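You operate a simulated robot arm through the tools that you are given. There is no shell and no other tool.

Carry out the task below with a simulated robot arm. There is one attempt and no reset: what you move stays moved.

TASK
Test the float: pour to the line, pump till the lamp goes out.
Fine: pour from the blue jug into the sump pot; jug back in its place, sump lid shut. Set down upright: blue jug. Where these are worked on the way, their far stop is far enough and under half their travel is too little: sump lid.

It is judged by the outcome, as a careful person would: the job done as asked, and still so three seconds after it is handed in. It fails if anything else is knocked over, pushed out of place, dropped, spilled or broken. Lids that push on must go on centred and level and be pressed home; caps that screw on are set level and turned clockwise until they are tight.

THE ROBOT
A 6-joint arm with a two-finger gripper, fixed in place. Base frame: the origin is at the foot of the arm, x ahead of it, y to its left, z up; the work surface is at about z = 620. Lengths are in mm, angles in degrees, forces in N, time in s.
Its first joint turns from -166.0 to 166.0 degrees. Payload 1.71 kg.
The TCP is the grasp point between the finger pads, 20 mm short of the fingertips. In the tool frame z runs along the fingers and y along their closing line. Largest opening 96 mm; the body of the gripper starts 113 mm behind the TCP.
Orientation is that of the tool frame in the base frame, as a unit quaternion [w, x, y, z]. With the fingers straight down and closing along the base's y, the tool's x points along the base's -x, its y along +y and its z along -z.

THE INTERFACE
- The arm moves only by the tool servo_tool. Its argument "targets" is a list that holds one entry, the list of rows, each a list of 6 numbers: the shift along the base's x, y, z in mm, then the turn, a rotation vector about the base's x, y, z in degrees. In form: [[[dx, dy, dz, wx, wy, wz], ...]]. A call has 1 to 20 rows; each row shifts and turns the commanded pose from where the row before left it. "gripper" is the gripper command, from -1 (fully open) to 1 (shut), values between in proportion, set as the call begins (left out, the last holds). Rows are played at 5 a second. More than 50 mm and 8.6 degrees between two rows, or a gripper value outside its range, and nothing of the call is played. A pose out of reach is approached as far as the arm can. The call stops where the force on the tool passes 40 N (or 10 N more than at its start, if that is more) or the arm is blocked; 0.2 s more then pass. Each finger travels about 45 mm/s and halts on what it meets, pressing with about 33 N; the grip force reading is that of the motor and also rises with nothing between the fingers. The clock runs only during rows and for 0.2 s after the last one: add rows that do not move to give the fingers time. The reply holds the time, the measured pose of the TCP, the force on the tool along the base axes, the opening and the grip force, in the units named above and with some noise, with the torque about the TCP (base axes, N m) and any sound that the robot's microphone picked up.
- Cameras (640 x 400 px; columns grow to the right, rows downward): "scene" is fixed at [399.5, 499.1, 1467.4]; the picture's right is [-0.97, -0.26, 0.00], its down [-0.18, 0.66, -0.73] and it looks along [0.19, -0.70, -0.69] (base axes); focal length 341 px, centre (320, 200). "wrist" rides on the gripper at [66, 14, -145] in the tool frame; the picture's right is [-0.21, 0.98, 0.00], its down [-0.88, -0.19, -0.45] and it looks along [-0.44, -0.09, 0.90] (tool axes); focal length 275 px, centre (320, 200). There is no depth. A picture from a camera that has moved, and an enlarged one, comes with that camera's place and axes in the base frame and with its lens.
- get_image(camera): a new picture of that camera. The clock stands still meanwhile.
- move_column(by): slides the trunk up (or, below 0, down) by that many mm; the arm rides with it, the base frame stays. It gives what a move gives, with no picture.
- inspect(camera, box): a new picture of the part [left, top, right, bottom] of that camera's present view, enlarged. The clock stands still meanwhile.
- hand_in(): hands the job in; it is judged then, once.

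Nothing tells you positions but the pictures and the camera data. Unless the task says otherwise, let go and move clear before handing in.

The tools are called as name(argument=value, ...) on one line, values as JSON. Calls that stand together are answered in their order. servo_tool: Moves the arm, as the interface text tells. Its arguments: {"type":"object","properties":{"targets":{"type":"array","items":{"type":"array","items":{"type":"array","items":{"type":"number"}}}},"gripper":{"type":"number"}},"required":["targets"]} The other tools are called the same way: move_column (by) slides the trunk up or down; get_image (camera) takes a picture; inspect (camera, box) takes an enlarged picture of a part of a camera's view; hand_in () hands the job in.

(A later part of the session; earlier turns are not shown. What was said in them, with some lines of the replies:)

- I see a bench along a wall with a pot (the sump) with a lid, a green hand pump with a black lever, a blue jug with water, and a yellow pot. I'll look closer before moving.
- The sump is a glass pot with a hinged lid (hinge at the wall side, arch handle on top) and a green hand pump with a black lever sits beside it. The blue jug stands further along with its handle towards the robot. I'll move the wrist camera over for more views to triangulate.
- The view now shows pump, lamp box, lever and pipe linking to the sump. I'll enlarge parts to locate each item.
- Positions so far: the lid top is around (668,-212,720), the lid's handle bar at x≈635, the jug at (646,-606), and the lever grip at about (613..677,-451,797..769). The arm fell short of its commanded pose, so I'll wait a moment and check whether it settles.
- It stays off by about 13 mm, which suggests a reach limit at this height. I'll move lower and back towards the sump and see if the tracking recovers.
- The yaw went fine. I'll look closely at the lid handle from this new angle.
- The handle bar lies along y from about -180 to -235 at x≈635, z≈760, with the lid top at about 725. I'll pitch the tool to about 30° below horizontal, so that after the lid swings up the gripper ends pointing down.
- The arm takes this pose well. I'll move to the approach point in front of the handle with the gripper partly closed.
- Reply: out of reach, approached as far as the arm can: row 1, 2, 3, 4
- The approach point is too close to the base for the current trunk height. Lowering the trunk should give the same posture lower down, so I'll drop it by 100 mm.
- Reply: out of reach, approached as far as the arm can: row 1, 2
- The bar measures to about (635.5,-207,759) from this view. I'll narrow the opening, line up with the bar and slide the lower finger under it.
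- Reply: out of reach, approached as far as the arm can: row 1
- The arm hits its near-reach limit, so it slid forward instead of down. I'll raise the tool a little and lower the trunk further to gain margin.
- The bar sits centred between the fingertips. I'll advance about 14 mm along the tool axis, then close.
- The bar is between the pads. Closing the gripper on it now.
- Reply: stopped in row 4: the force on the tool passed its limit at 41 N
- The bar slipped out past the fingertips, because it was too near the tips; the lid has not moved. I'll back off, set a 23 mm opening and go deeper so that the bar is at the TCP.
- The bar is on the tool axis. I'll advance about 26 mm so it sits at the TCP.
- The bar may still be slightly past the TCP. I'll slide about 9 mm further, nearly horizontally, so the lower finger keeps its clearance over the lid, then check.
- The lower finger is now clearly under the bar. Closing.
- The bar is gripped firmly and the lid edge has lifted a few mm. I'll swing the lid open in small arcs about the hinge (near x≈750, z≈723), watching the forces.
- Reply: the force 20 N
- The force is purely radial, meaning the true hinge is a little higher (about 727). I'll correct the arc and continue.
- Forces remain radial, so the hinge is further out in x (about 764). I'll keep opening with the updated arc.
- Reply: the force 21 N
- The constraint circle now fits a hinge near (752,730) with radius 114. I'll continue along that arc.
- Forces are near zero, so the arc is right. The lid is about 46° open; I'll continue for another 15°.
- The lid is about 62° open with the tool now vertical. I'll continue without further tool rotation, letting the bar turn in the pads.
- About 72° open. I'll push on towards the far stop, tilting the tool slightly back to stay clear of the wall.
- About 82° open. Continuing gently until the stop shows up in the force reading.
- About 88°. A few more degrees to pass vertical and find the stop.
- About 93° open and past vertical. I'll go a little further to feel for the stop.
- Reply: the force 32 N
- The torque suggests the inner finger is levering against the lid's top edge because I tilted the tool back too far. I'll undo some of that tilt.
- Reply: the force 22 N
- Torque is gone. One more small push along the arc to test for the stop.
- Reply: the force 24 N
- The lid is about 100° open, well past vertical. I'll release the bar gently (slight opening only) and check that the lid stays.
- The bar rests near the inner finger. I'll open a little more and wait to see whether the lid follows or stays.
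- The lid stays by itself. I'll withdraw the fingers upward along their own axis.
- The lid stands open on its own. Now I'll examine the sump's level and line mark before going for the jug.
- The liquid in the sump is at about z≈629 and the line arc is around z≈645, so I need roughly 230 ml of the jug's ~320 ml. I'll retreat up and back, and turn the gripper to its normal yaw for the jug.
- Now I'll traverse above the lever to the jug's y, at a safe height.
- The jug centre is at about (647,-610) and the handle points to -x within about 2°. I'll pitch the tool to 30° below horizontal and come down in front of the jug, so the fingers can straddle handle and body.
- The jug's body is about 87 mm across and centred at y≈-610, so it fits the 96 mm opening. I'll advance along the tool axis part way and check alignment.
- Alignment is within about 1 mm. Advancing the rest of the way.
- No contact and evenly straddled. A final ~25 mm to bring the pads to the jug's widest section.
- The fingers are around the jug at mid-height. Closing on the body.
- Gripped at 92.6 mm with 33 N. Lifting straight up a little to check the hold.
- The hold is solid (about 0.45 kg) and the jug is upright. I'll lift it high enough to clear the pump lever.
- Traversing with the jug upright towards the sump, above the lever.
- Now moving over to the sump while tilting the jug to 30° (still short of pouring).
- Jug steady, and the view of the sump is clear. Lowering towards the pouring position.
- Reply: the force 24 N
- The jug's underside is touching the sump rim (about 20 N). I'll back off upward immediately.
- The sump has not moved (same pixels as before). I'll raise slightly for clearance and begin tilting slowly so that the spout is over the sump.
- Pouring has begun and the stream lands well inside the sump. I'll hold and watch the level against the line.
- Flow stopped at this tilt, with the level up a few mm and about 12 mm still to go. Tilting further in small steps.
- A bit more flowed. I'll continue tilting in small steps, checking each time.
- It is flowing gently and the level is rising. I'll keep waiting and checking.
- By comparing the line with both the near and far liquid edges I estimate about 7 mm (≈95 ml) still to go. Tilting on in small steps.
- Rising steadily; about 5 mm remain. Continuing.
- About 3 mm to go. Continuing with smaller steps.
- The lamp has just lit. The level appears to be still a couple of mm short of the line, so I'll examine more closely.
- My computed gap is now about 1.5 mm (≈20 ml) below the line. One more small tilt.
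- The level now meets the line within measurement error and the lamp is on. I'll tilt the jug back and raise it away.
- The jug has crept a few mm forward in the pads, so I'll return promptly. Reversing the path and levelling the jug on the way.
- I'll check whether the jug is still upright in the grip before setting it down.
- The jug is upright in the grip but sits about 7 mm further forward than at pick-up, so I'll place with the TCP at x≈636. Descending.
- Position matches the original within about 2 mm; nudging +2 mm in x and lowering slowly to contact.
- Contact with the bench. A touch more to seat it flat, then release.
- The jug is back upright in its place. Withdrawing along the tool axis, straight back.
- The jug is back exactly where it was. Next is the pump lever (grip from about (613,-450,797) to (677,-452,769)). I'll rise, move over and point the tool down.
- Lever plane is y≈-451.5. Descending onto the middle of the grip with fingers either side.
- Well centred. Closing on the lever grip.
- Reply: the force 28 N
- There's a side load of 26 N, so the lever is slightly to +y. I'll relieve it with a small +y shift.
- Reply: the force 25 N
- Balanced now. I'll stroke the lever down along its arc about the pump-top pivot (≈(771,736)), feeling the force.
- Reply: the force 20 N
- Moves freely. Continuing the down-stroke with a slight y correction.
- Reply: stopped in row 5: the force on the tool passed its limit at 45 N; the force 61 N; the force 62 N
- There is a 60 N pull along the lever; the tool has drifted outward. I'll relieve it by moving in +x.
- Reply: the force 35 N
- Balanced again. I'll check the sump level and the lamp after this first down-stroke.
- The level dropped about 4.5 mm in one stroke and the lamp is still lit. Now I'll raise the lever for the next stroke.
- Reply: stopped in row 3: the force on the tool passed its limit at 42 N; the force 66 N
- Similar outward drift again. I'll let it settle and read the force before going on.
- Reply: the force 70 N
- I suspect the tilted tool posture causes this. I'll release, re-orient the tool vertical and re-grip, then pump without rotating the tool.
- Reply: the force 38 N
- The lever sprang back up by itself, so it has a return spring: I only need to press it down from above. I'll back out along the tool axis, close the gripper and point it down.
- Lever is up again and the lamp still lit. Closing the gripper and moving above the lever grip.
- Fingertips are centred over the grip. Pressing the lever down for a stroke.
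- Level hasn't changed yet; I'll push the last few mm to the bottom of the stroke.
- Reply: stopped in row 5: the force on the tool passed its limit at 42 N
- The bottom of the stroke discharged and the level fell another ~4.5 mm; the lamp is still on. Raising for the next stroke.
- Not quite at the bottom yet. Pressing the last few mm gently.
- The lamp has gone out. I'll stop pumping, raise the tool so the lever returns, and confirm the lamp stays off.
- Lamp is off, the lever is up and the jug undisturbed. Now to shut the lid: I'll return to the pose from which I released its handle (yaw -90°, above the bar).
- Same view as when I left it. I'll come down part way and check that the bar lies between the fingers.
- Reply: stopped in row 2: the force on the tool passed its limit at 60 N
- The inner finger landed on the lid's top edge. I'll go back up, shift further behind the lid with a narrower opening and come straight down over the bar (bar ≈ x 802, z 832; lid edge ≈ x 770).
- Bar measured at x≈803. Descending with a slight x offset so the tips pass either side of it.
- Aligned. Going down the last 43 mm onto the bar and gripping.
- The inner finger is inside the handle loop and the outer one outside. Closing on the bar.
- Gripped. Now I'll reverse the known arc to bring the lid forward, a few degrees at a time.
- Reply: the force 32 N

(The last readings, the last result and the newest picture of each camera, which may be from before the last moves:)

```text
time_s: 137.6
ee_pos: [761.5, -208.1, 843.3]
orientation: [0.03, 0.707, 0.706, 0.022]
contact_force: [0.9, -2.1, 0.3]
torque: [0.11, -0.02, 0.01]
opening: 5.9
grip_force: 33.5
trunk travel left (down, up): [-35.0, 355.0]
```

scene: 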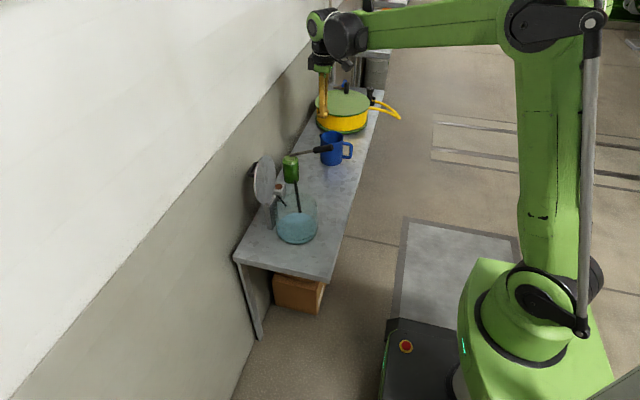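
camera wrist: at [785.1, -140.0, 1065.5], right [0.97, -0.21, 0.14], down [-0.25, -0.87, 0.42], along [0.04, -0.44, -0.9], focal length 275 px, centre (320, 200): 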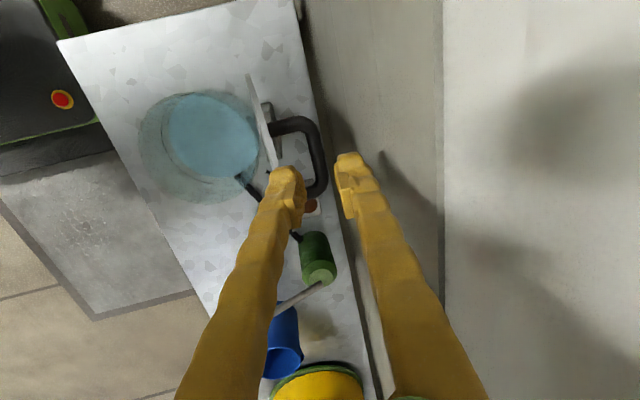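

Force is near zero. Continuing over the top.

servo_tool(targets=[[[-4.9, 0, 0.3, 0, 0.5, 0], [-4.9, 0, 0.1, 0, 0.5, 0], [-4.9, 0, -0.1, 0, 0.5, 0], [-4.9, 0, -0.3, 0, 0.5, 0], [-4.9, 0, -0.5, 0, 0, 0], [-4.9, 0, -0.8, 0, 0, 0], [0, 0, 0, 0, 0, 0]]])

inspect(camera="scene", box=[240, 90, 380, 260])

```text
time_s: 139.2
ee_pos: [733.0, -207.4, 839.4]
orientation: [0.017, 0.708, 0.706, 0.01]
contact_force: [0.5, -3.8, -6.2]
torque: [-0.09, 0.01, 0.01]
opening: 6.1
grip_force: 33.4
trunk travel left (down, up): [-35.0, 355.0]
```

```text
2.35 times, centred on (310, 175) of scene
camera zoom: at [399.5, 499.1, 1467.4], right [-0.97, -0.26, 0.0], down [-0.18, 0.66, -0.73], along [0.19, -0.7, -0.69], focal length 803 px, centre (344, 259)
```

zoom: 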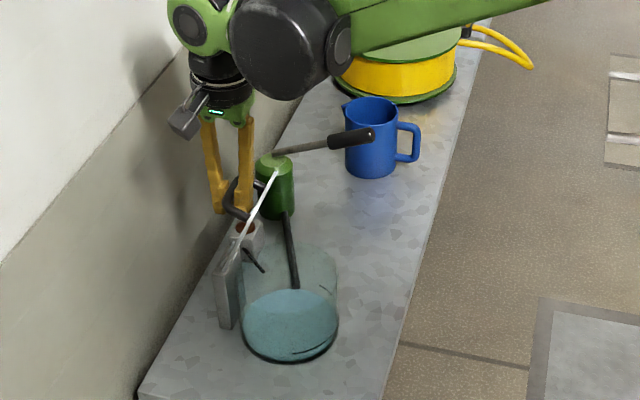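

servo_tool(targets=[[[-4.8, 0, -1.1, 0, -2.5, 0], [-4.8, 0, -1.3, 0, -2.5, 0], [-4.8, 0, -1.4, 0, -2.5, 0], [-4.7, 0, -1.5, 0, -2.5, 0], [-4.6, 0, -1.8, 0, -2.5, 0], [-4.5, 0, -2.0, 0, -2.5, 0], [0, 0, 0, 0, 0, 0]]])

```text
time_s: 140.8
ee_pos: [704.7, -208.3, 829.2]
orientation: [0.109, 0.7, 0.698, 0.102]
contact_force: [0.5, -4.1, -3.1]
torque: [-0.08, 0.03, 0.03]
opening: 6.2
grip_force: 33.5
trunk travel left (down, up): [-35.0, 355.0]
```

servo_tool(targets=[[[-4.4, 0, -2.2, 0, -2.5, 0], [-4.4, 0, -2.4, 0, -2.5, 0], [-4.2, 0, -2.6, 0, -2.5, 0], [-4.1, 0, -2.7, 0, -2.5, 0], [-4.0, 0, -2.9, 0, -2.5, 0], [-3.9, 0, -3.1, 0, -2.5, 0], [0, 0, 0, 0, 0, 0]]])

```text
time_s: 142.4
ee_pos: [681.1, -207.5, 814.1]
orientation: [0.2, 0.681, 0.678, 0.192]
contact_force: [8.8, -3.4, -11.1]
torque: [0.03, -0.02, 0.05]
opening: 5.9
grip_force: 33.1
trunk travel left (down, up): [-35.0, 355.0]
```

servo_tool(targets=[[[-3.4, 0, -3.7, 0, -2.5, 0], [-3.5, 0, -3.5, 0, -2.5, 0], [-3.4, 0, -3.6, 0, -2.5, 0], [-3.3, 0, -3.7, 0, -2.5, 0], [-3.0, 0, -3.9, 0, -2.5, 0], [-3.0, 0, -4.0, 0, -2.5, 0], [0, 0, 0, 0, 0, 0]]])

inspect(camera="scene", box=[240, 130, 380, 250])

```text
time_s: 144.0
ee_pos: [660.6, -207.8, 791.6]
orientation: [0.287, 0.65, 0.646, 0.28]
contact_force: [12.8, -5.5, -10.4]
torque: [0.09, 0.03, 0.16]
opening: 6.1
grip_force: 33.7
trunk travel left (down, up): [-35.0, 355.0]
```

```text
3.33 times, centred on (310, 190) of scene
camera zoom: at [399.5, 499.1, 1467.4], right [-0.97, -0.26, 0.0], down [-0.18, 0.66, -0.73], along [0.19, -0.7, -0.69], focal length 1137 px, centre (353, 233)
```

zoom: 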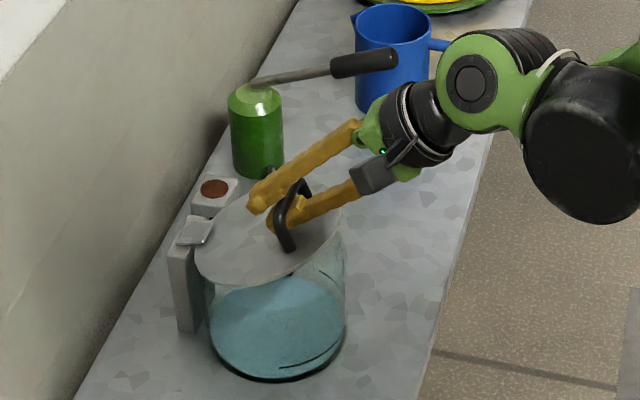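

About 18° to go. Continuing down gently.

servo_tool(targets=[[[-2.2, 0, -4.4, 0, -2.0, 0], [-2.5, 0, -4.3, 0, -2.0, 0], [-2.3, 0, -4.4, 0, -2.0, 0], [-2.3, 0, -4.4, 0, -2.0, 0], [-1.9, 0, -4.5, 0, -2.0, 0], [0, 0, 0, 0, 0, 0]]])

inspect(camera="scene", box=[265, 180, 355, 240])

```text
time_s: 145.4
ee_pos: [649.5, -207.6, 769.7]
orientation: [0.341, 0.623, 0.619, 0.335]
contact_force: [6.0, -3.7, -3.0]
torque: [-0.05, 0.07, -0.01]
opening: 6.1
grip_force: 33.8
trunk travel left (down, up): [-35.0, 355.0]
```

```text
6.67 times, centred on (310, 210) of scene
camera zoom: at [399.5, 499.1, 1467.4], right [-0.97, -0.26, 0.0], down [-0.18, 0.66, -0.73], along [0.19, -0.7, -0.69], focal length 2274 px, centre (387, 133)
```

zoom: 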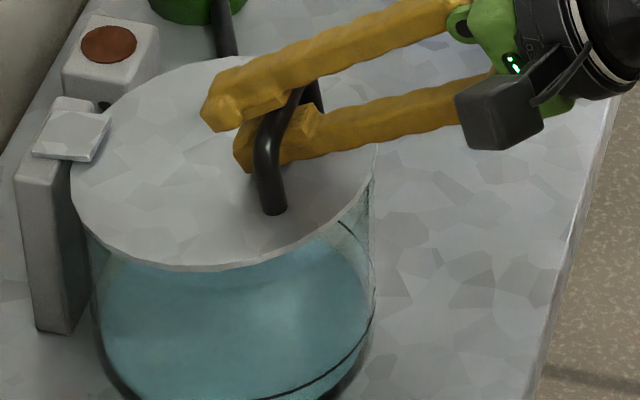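

servo_tool(targets=[[[-1.8, 0, -4.6, 0, -2.0, 0], [-1.5, 0, -4.4, 0, -1.5, 0], [0, 0, 0, 0, 0, 0]]])

inspect(camera="scene", box=[265, 180, 355, 240])

```text
time_s: 146.2
ee_pos: [645.8, -208.1, 761.6]
orientation: [0.36, 0.613, 0.608, 0.354]
contact_force: [6.2, -8.2, -2.3]
torque: [0.03, 0.01, 0.11]
opening: 5.7
grip_force: 33.7
trunk travel left (down, up): [-35.0, 355.0]
```

```text
6.67 times, centred on (310, 210) of scene
camera zoom: at [399.5, 499.1, 1467.4], right [-0.97, -0.26, 0.0], down [-0.18, 0.66, -0.73], along [0.19, -0.7, -0.69], focal length 2274 px, centre (387, 133)
```

zoom: 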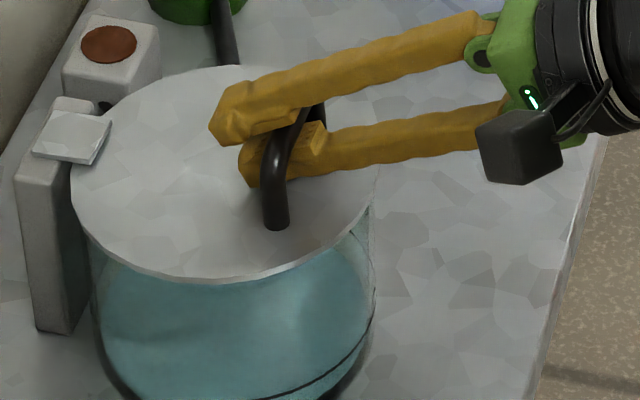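

About 6 mm left at the bar. Lowering in 2 mm steps until it seats.

servo_tool(targets=[[[-0.7, 0, -2.0, 0, -0.8, 0], [-0.6, 0, -2.0, 0, -0.8, 0], [0, 0, 0, 0, 0, 0]]])

servo_tool(targets=[[[-0.4, 0, -1.5, 0, -0.5, 0], [0, 0, 0, 0, 0, 0]]])

inspect(camera="scene", box=[265, 180, 355, 240])

```text
time_s: 147.0
ee_pos: [646.3, -207.9, 756.4]
orientation: [0.368, 0.608, 0.603, 0.363]
contact_force: [9.5, -0.4, -3.1]
torque: [0.0, 0.01, 0.05]
opening: 5.8
grip_force: 33.6
trunk travel left (down, up): [-35.0, 355.0]
```

```text
time_s: 147.6
ee_pos: [644.5, -207.4, 755.7]
orientation: [0.372, 0.606, 0.601, 0.365]
contact_force: [11.8, -0.9, -4.8]
torque: [-0.06, 0.03, -0.09]
opening: 5.9
grip_force: 33.2
trunk travel left (down, up): [-35.0, 355.0]
```

```text
6.67 times, centred on (310, 210) of scene
camera zoom: at [399.5, 499.1, 1467.4], right [-0.97, -0.26, 0.0], down [-0.18, 0.66, -0.73], along [0.19, -0.7, -0.69], focal length 2274 px, centre (387, 133)
```

zoom: 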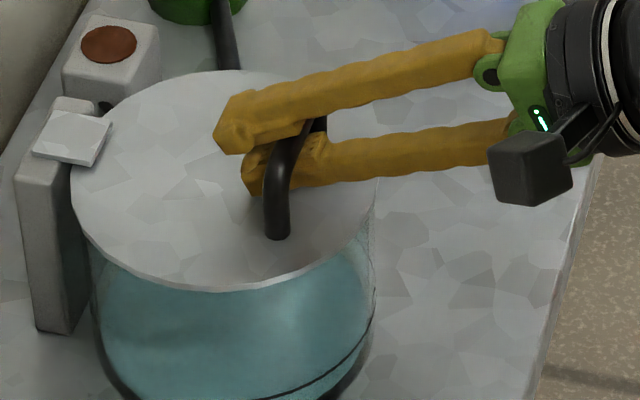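

servo_tool(targets=[[[0, 0, -1.0, 0, 0, 0], [0, 0, 0, 0, 0, 0]]])

inspect(camera="scene", box=[265, 180, 355, 240])

inspect(camera="wrist", box=[240, 100, 400, 220])

```text
time_s: 148.2
ee_pos: [645.9, -208.4, 754.9]
orientation: [0.372, 0.606, 0.601, 0.366]
contact_force: [8.9, -1.3, -0.4]
torque: [-0.04, 0.01, 0.0]
opening: 6.1
grip_force: 33.8
trunk travel left (down, up): [-35.0, 355.0]
```

```text
6.67 times, centred on (310, 210) of scene
camera zoom: at [399.5, 499.1, 1467.4], right [-0.97, -0.26, 0.0], down [-0.18, 0.66, -0.73], along [0.19, -0.7, -0.69], focal length 2274 px, centre (387, 133)
```

zoom: 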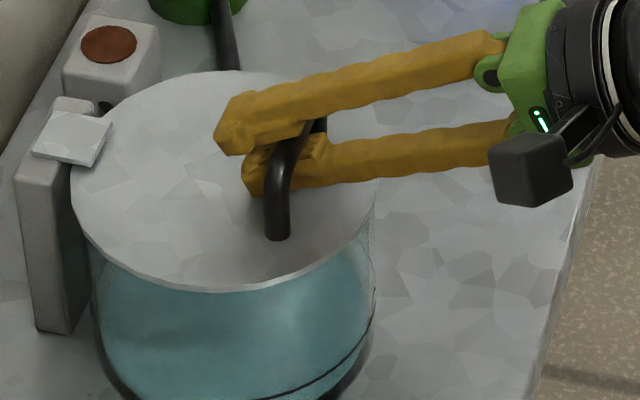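

```text
3.33 times, centred on (320, 160) of wrist
camera zoom: at [523.9, -139.7, 833.1], right [0.45, -0.21, 0.87], down [-0.49, -0.87, 0.04], along [0.75, -0.45, -0.49], focal length 918 px, centre (320, 333)
```

zoom: 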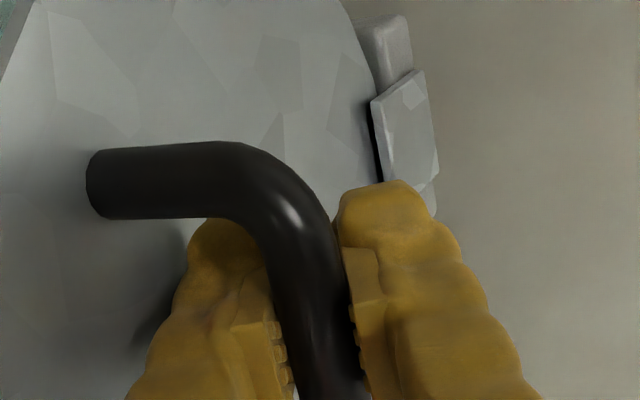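

The lid is shut, matching its original closed picture. Releasing with just a small opening so the lower finger doesn't press the lid.

servo_tool(targets=[[[0, 0, 0, 0, 0, 0], [0, 0, 0, 0, 0, 0]]], gripper=0.7)

inspect(camera="wrist", box=[240, 100, 400, 220])

inspect(camera="scene", box=[265, 180, 355, 240])

```text
time_s: 148.8
ee_pos: [644.0, -207.7, 755.3]
orientation: [0.372, 0.606, 0.601, 0.365]
contact_force: [0.7, 0.4, 0.3]
torque: [-0.01, -0.03, 0.01]
opening: 14.3
grip_force: 0.1
trunk travel left (down, up): [-35.0, 355.0]
```

```text
3.33 times, centred on (320, 160) of wrist
camera zoom: at [523.5, -139.6, 833.3], right [0.45, -0.21, 0.87], down [-0.49, -0.87, 0.04], along [0.75, -0.44, -0.49], focal length 918 px, centre (320, 333)
```

zoom: 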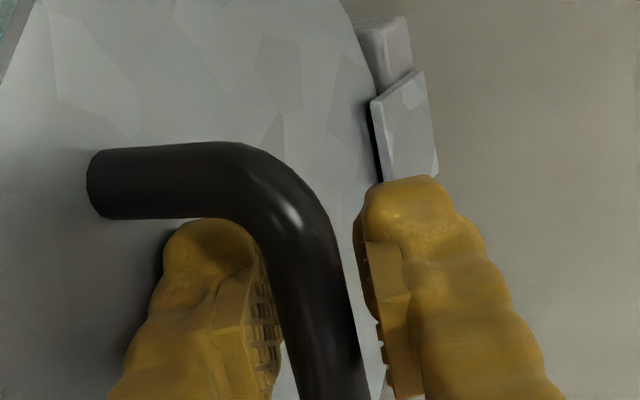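

```text
6.67 times, centred on (310, 210) of scene
camera zoom: at [399.5, 499.1, 1467.4], right [-0.97, -0.26, 0.0], down [-0.18, 0.66, -0.73], along [0.19, -0.7, -0.69], focal length 2274 px, centre (387, 133)
```

zoom: 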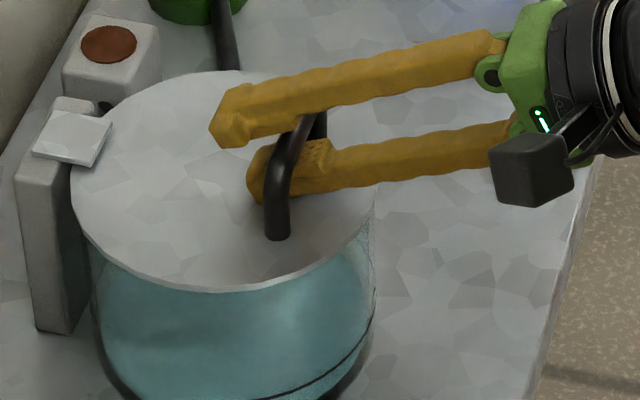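

Free. Withdrawing straight back along the fingers.

servo_tool(targets=[[[-4.5, 0, 2.1, 0, 0, 0], [-6.2, 0, 3.0, 0, 0, 0], [-7.1, 0, 3.5, 0, 0, 0], [-7.1, 0, 3.6, 0, 0, 0], [-5.3, 0, 2.7, 0, 0, 0], [0, 0, 0, 0, 0, 0]]])

inspect(camera="wrist", box=[240, 100, 400, 220])

inspect(camera="scene", box=[265, 180, 355, 240])

```text
time_s: 150.2
ee_pos: [614.2, -207.4, 770.1]
orientation: [0.372, 0.605, 0.601, 0.365]
contact_force: [0.2, -0.8, 0.1]
torque: [0.0, -0.03, 0.01]
opening: 14.5
grip_force: 0.1
trunk travel left (down, up): [-35.0, 355.0]
```

```text
3.33 times, centred on (320, 160) of wrist
camera zoom: at [493.3, -139.3, 847.9], right [0.45, -0.21, 0.87], down [-0.49, -0.87, 0.04], along [0.75, -0.45, -0.49], focal length 918 px, centre (320, 333)
```

zoom: 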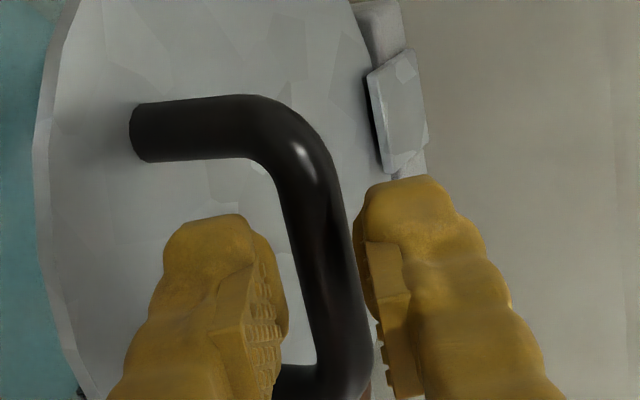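

```text
6.67 times, centred on (310, 210) of scene
camera zoom: at [399.5, 499.1, 1467.4], right [-0.97, -0.26, 0.0], down [-0.18, 0.66, -0.73], along [0.19, -0.7, -0.69], focal length 2274 px, centre (387, 133)
```

zoom: 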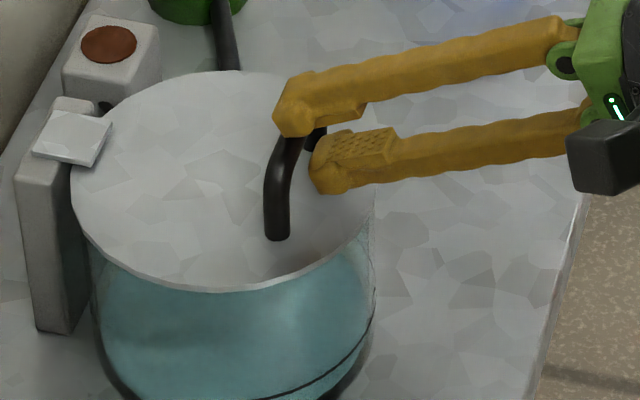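

servo_tool(targets=[[[-6, 0, 3.5, 0, 0, 0], [-4, 0, 6, 0, 0, 0], [0, 0, 0, 0, 0, 0]]])

inspect(camera="scene", box=[265, 180, 355, 240])

```text
time_s: 151.0
ee_pos: [604.5, -208.0, 779.8]
orientation: [0.372, 0.606, 0.601, 0.365]
contact_force: [-0.1, 0.5, 0.1]
torque: [0.04, 0.0, -0.02]
opening: 14.5
grip_force: 0.0
trunk travel left (down, up): [-35.0, 355.0]
```

```text
6.67 times, centred on (310, 210) of scene
camera zoom: at [399.5, 499.1, 1467.4], right [-0.97, -0.26, 0.0], down [-0.18, 0.66, -0.73], along [0.19, -0.7, -0.69], focal length 2274 px, centre (387, 133)
```

zoom: 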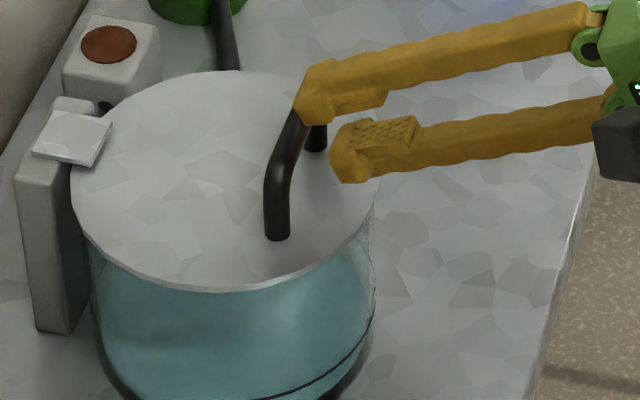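

Clear of the handle. Raising up and away.

servo_tool(targets=[[[-1, 0, 15, 0, 0, 0], [0, 0, 25, 0, 0, 0], [0, 0, 30, 0, 0, 0], [0, 0, 35, 0, 0, 0], [0, 0, 35, 0, 0, 0], [0, 0, 20, 0, 0, 0], [0, 0, 0, 0, 0, 0]]])

get_image(camera="scene")

inspect(camera="scene", box=[250, 120, 370, 250])

inspect(camera="scene", box=[260, 180, 330, 250])

```text
time_s: 152.6
ee_pos: [603.5, -206.9, 938.7]
orientation: [0.372, 0.606, 0.601, 0.365]
contact_force: [-1.3, 0.0, -0.9]
torque: [0.01, -0.06, 0.0]
opening: 14.5
grip_force: 0.0
trunk travel left (down, up): [-35.0, 355.0]
```

```text
taken
```

scene: 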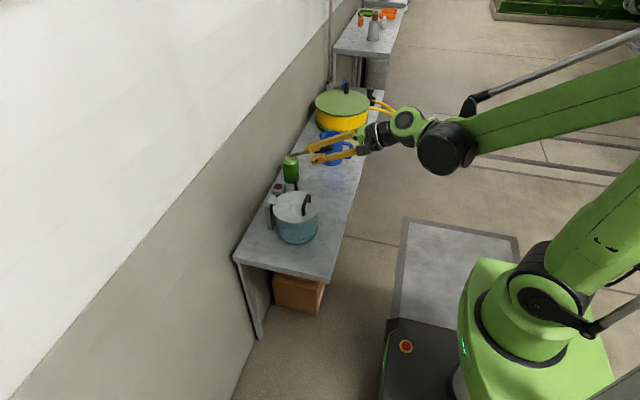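

```text
3.08 times, centred on (310, 185) of scene
camera zoom: at [399.5, 499.1, 1467.4], right [-0.97, -0.26, 0.0], down [-0.18, 0.66, -0.73], along [0.19, -0.7, -0.69], focal length 1050 px, centre (351, 246)
```

zoom: 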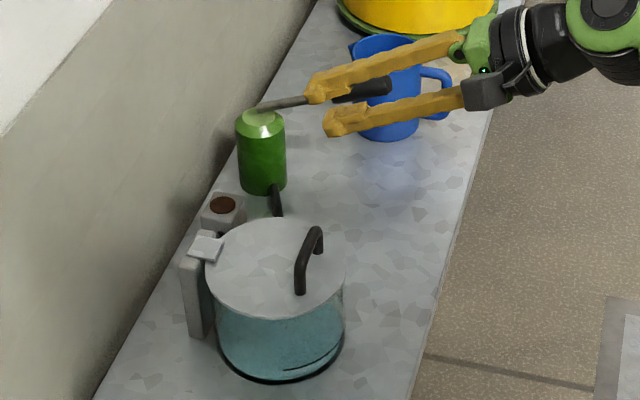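

```text
5.71 times, centred on (295, 215) of scene
camera zoom: at [399.5, 499.1, 1467.4], right [-0.97, -0.26, 0.0], down [-0.18, 0.66, -0.73], along [0.19, -0.7, -0.69], focal length 1950 px, centre (463, 114)
```

zoom: 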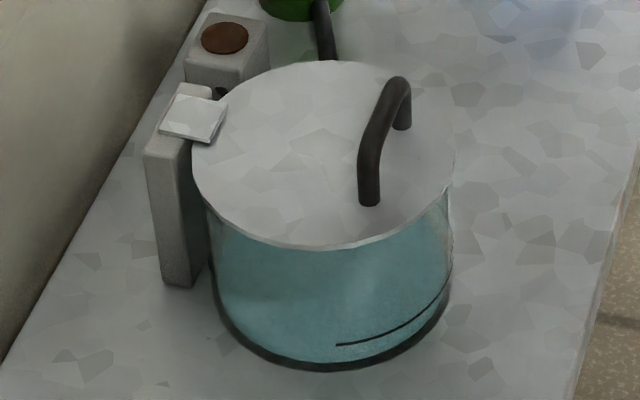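

The lid is closed exactly as at the start and the lamp is off. I'll move the arm clear and do a final check of jug, lever and bench for spills.

servo_tool(targets=[[[0, 10, 15, 0, 7, 0], [0, 15, 15, 0, 8, 0], [0, 15, 10, 0, 8, 0], [0, 15, 10, 0, 8, 0], [0, 15, 5, 0, 8, 0], [0, 10, 5, 0, 8, 0], [0, 0, 0, 0, 8, 0], [0, 0, 0, 0, 5, 0], [0, 0, 0, 0, 0, 0]]])

inspect(camera="scene", box=[250, 80, 400, 200])

get_image(camera="wrist")

inspect(camera="scene", box=[225, 180, 365, 300])

```text
time_s: 154.6
ee_pos: [602.3, -128.4, 998.6]
orientation: [0.02, 0.708, 0.706, 0.013]
contact_force: [0.8, 0.4, 0.2]
torque: [-0.01, 0.01, 0.07]
opening: 14.5
grip_force: 0.1
trunk travel left (down, up): [-35.0, 355.0]
```

```text
3.33 times, centred on (325, 140) of scene
camera zoom: at [399.5, 499.1, 1467.4], right [-0.97, -0.26, 0.0], down [-0.18, 0.66, -0.73], along [0.19, -0.7, -0.69], focal length 1137 px, centre (303, 400)
```

zoom: 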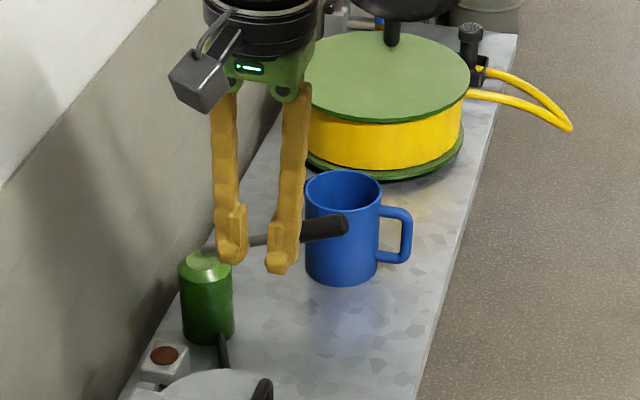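

```text
taken
camera wrist: at [611.6, -60.1, 1144.1], right [0.98, -0.21, 0.05], down [-0.21, -0.87, 0.44], along [-0.05, -0.44, -0.89], focal length 275 px, centre (320, 200)
```

wrist: 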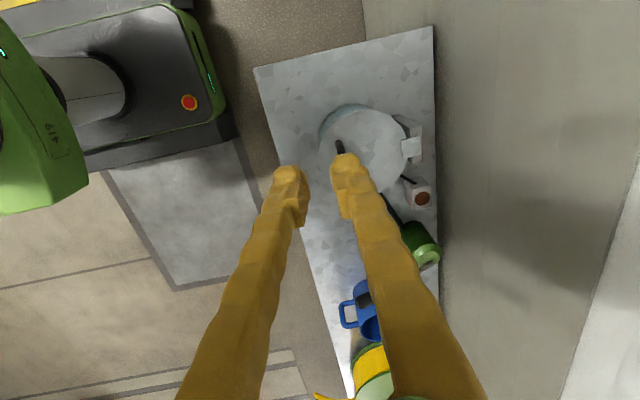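

```text
3.33 times, centred on (295, 240) of scene
camera zoom: at [399.5, 499.1, 1467.4], right [-0.97, -0.26, 0.0], down [-0.18, 0.66, -0.73], along [0.19, -0.7, -0.69], focal length 1137 px, centre (403, 67)
```

zoom: 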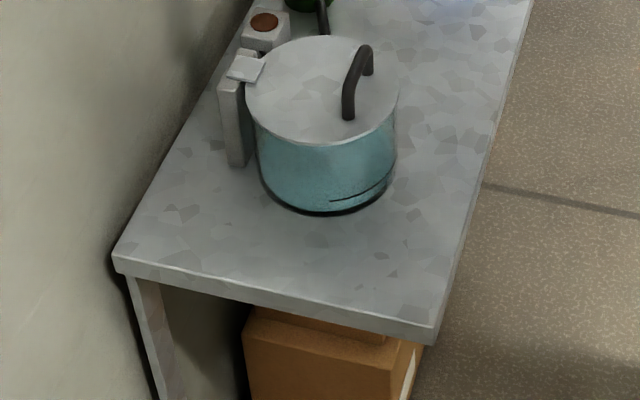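

The sump lid is shut, the lamp is out, the jug stands upright in its place, the lever is up, there are no spills, and the arm is clear. Handing in.

hand_in()

```text
The job is handed in.
```

The float test is done and handed in; no verdict has come back.

- **Pour:** I opened the sump lid to about 100° and poured from the blue jug until the level met the line, as near as I could read it on camera. The lamp came on just before that, when the level was about 1.5 mm short.
- **Pump:** It took three full strokes of the lever to put the lamp out. It was still off after the lever came back up and the lid was shut.
- **Finish:** The jug is upright within a millimetre or two of where it was. The lid looks the same as in the opening picture. I saw no spills on the bench, and the arm is clear.

Some contact happened along the way:

- **Jug on sump:** The jug pressed on the rim of the sump pot at about 20 N while I was getting into position to pour.
- **Finger on lid:** One finger hit the top edge of the open lid, up to about 60 N, on the first try at gripping its handle again.
- **Lever:** It took about 60 N while I was working out that it springs back by itself.

Nothing was visibly moved or damaged by any of these.
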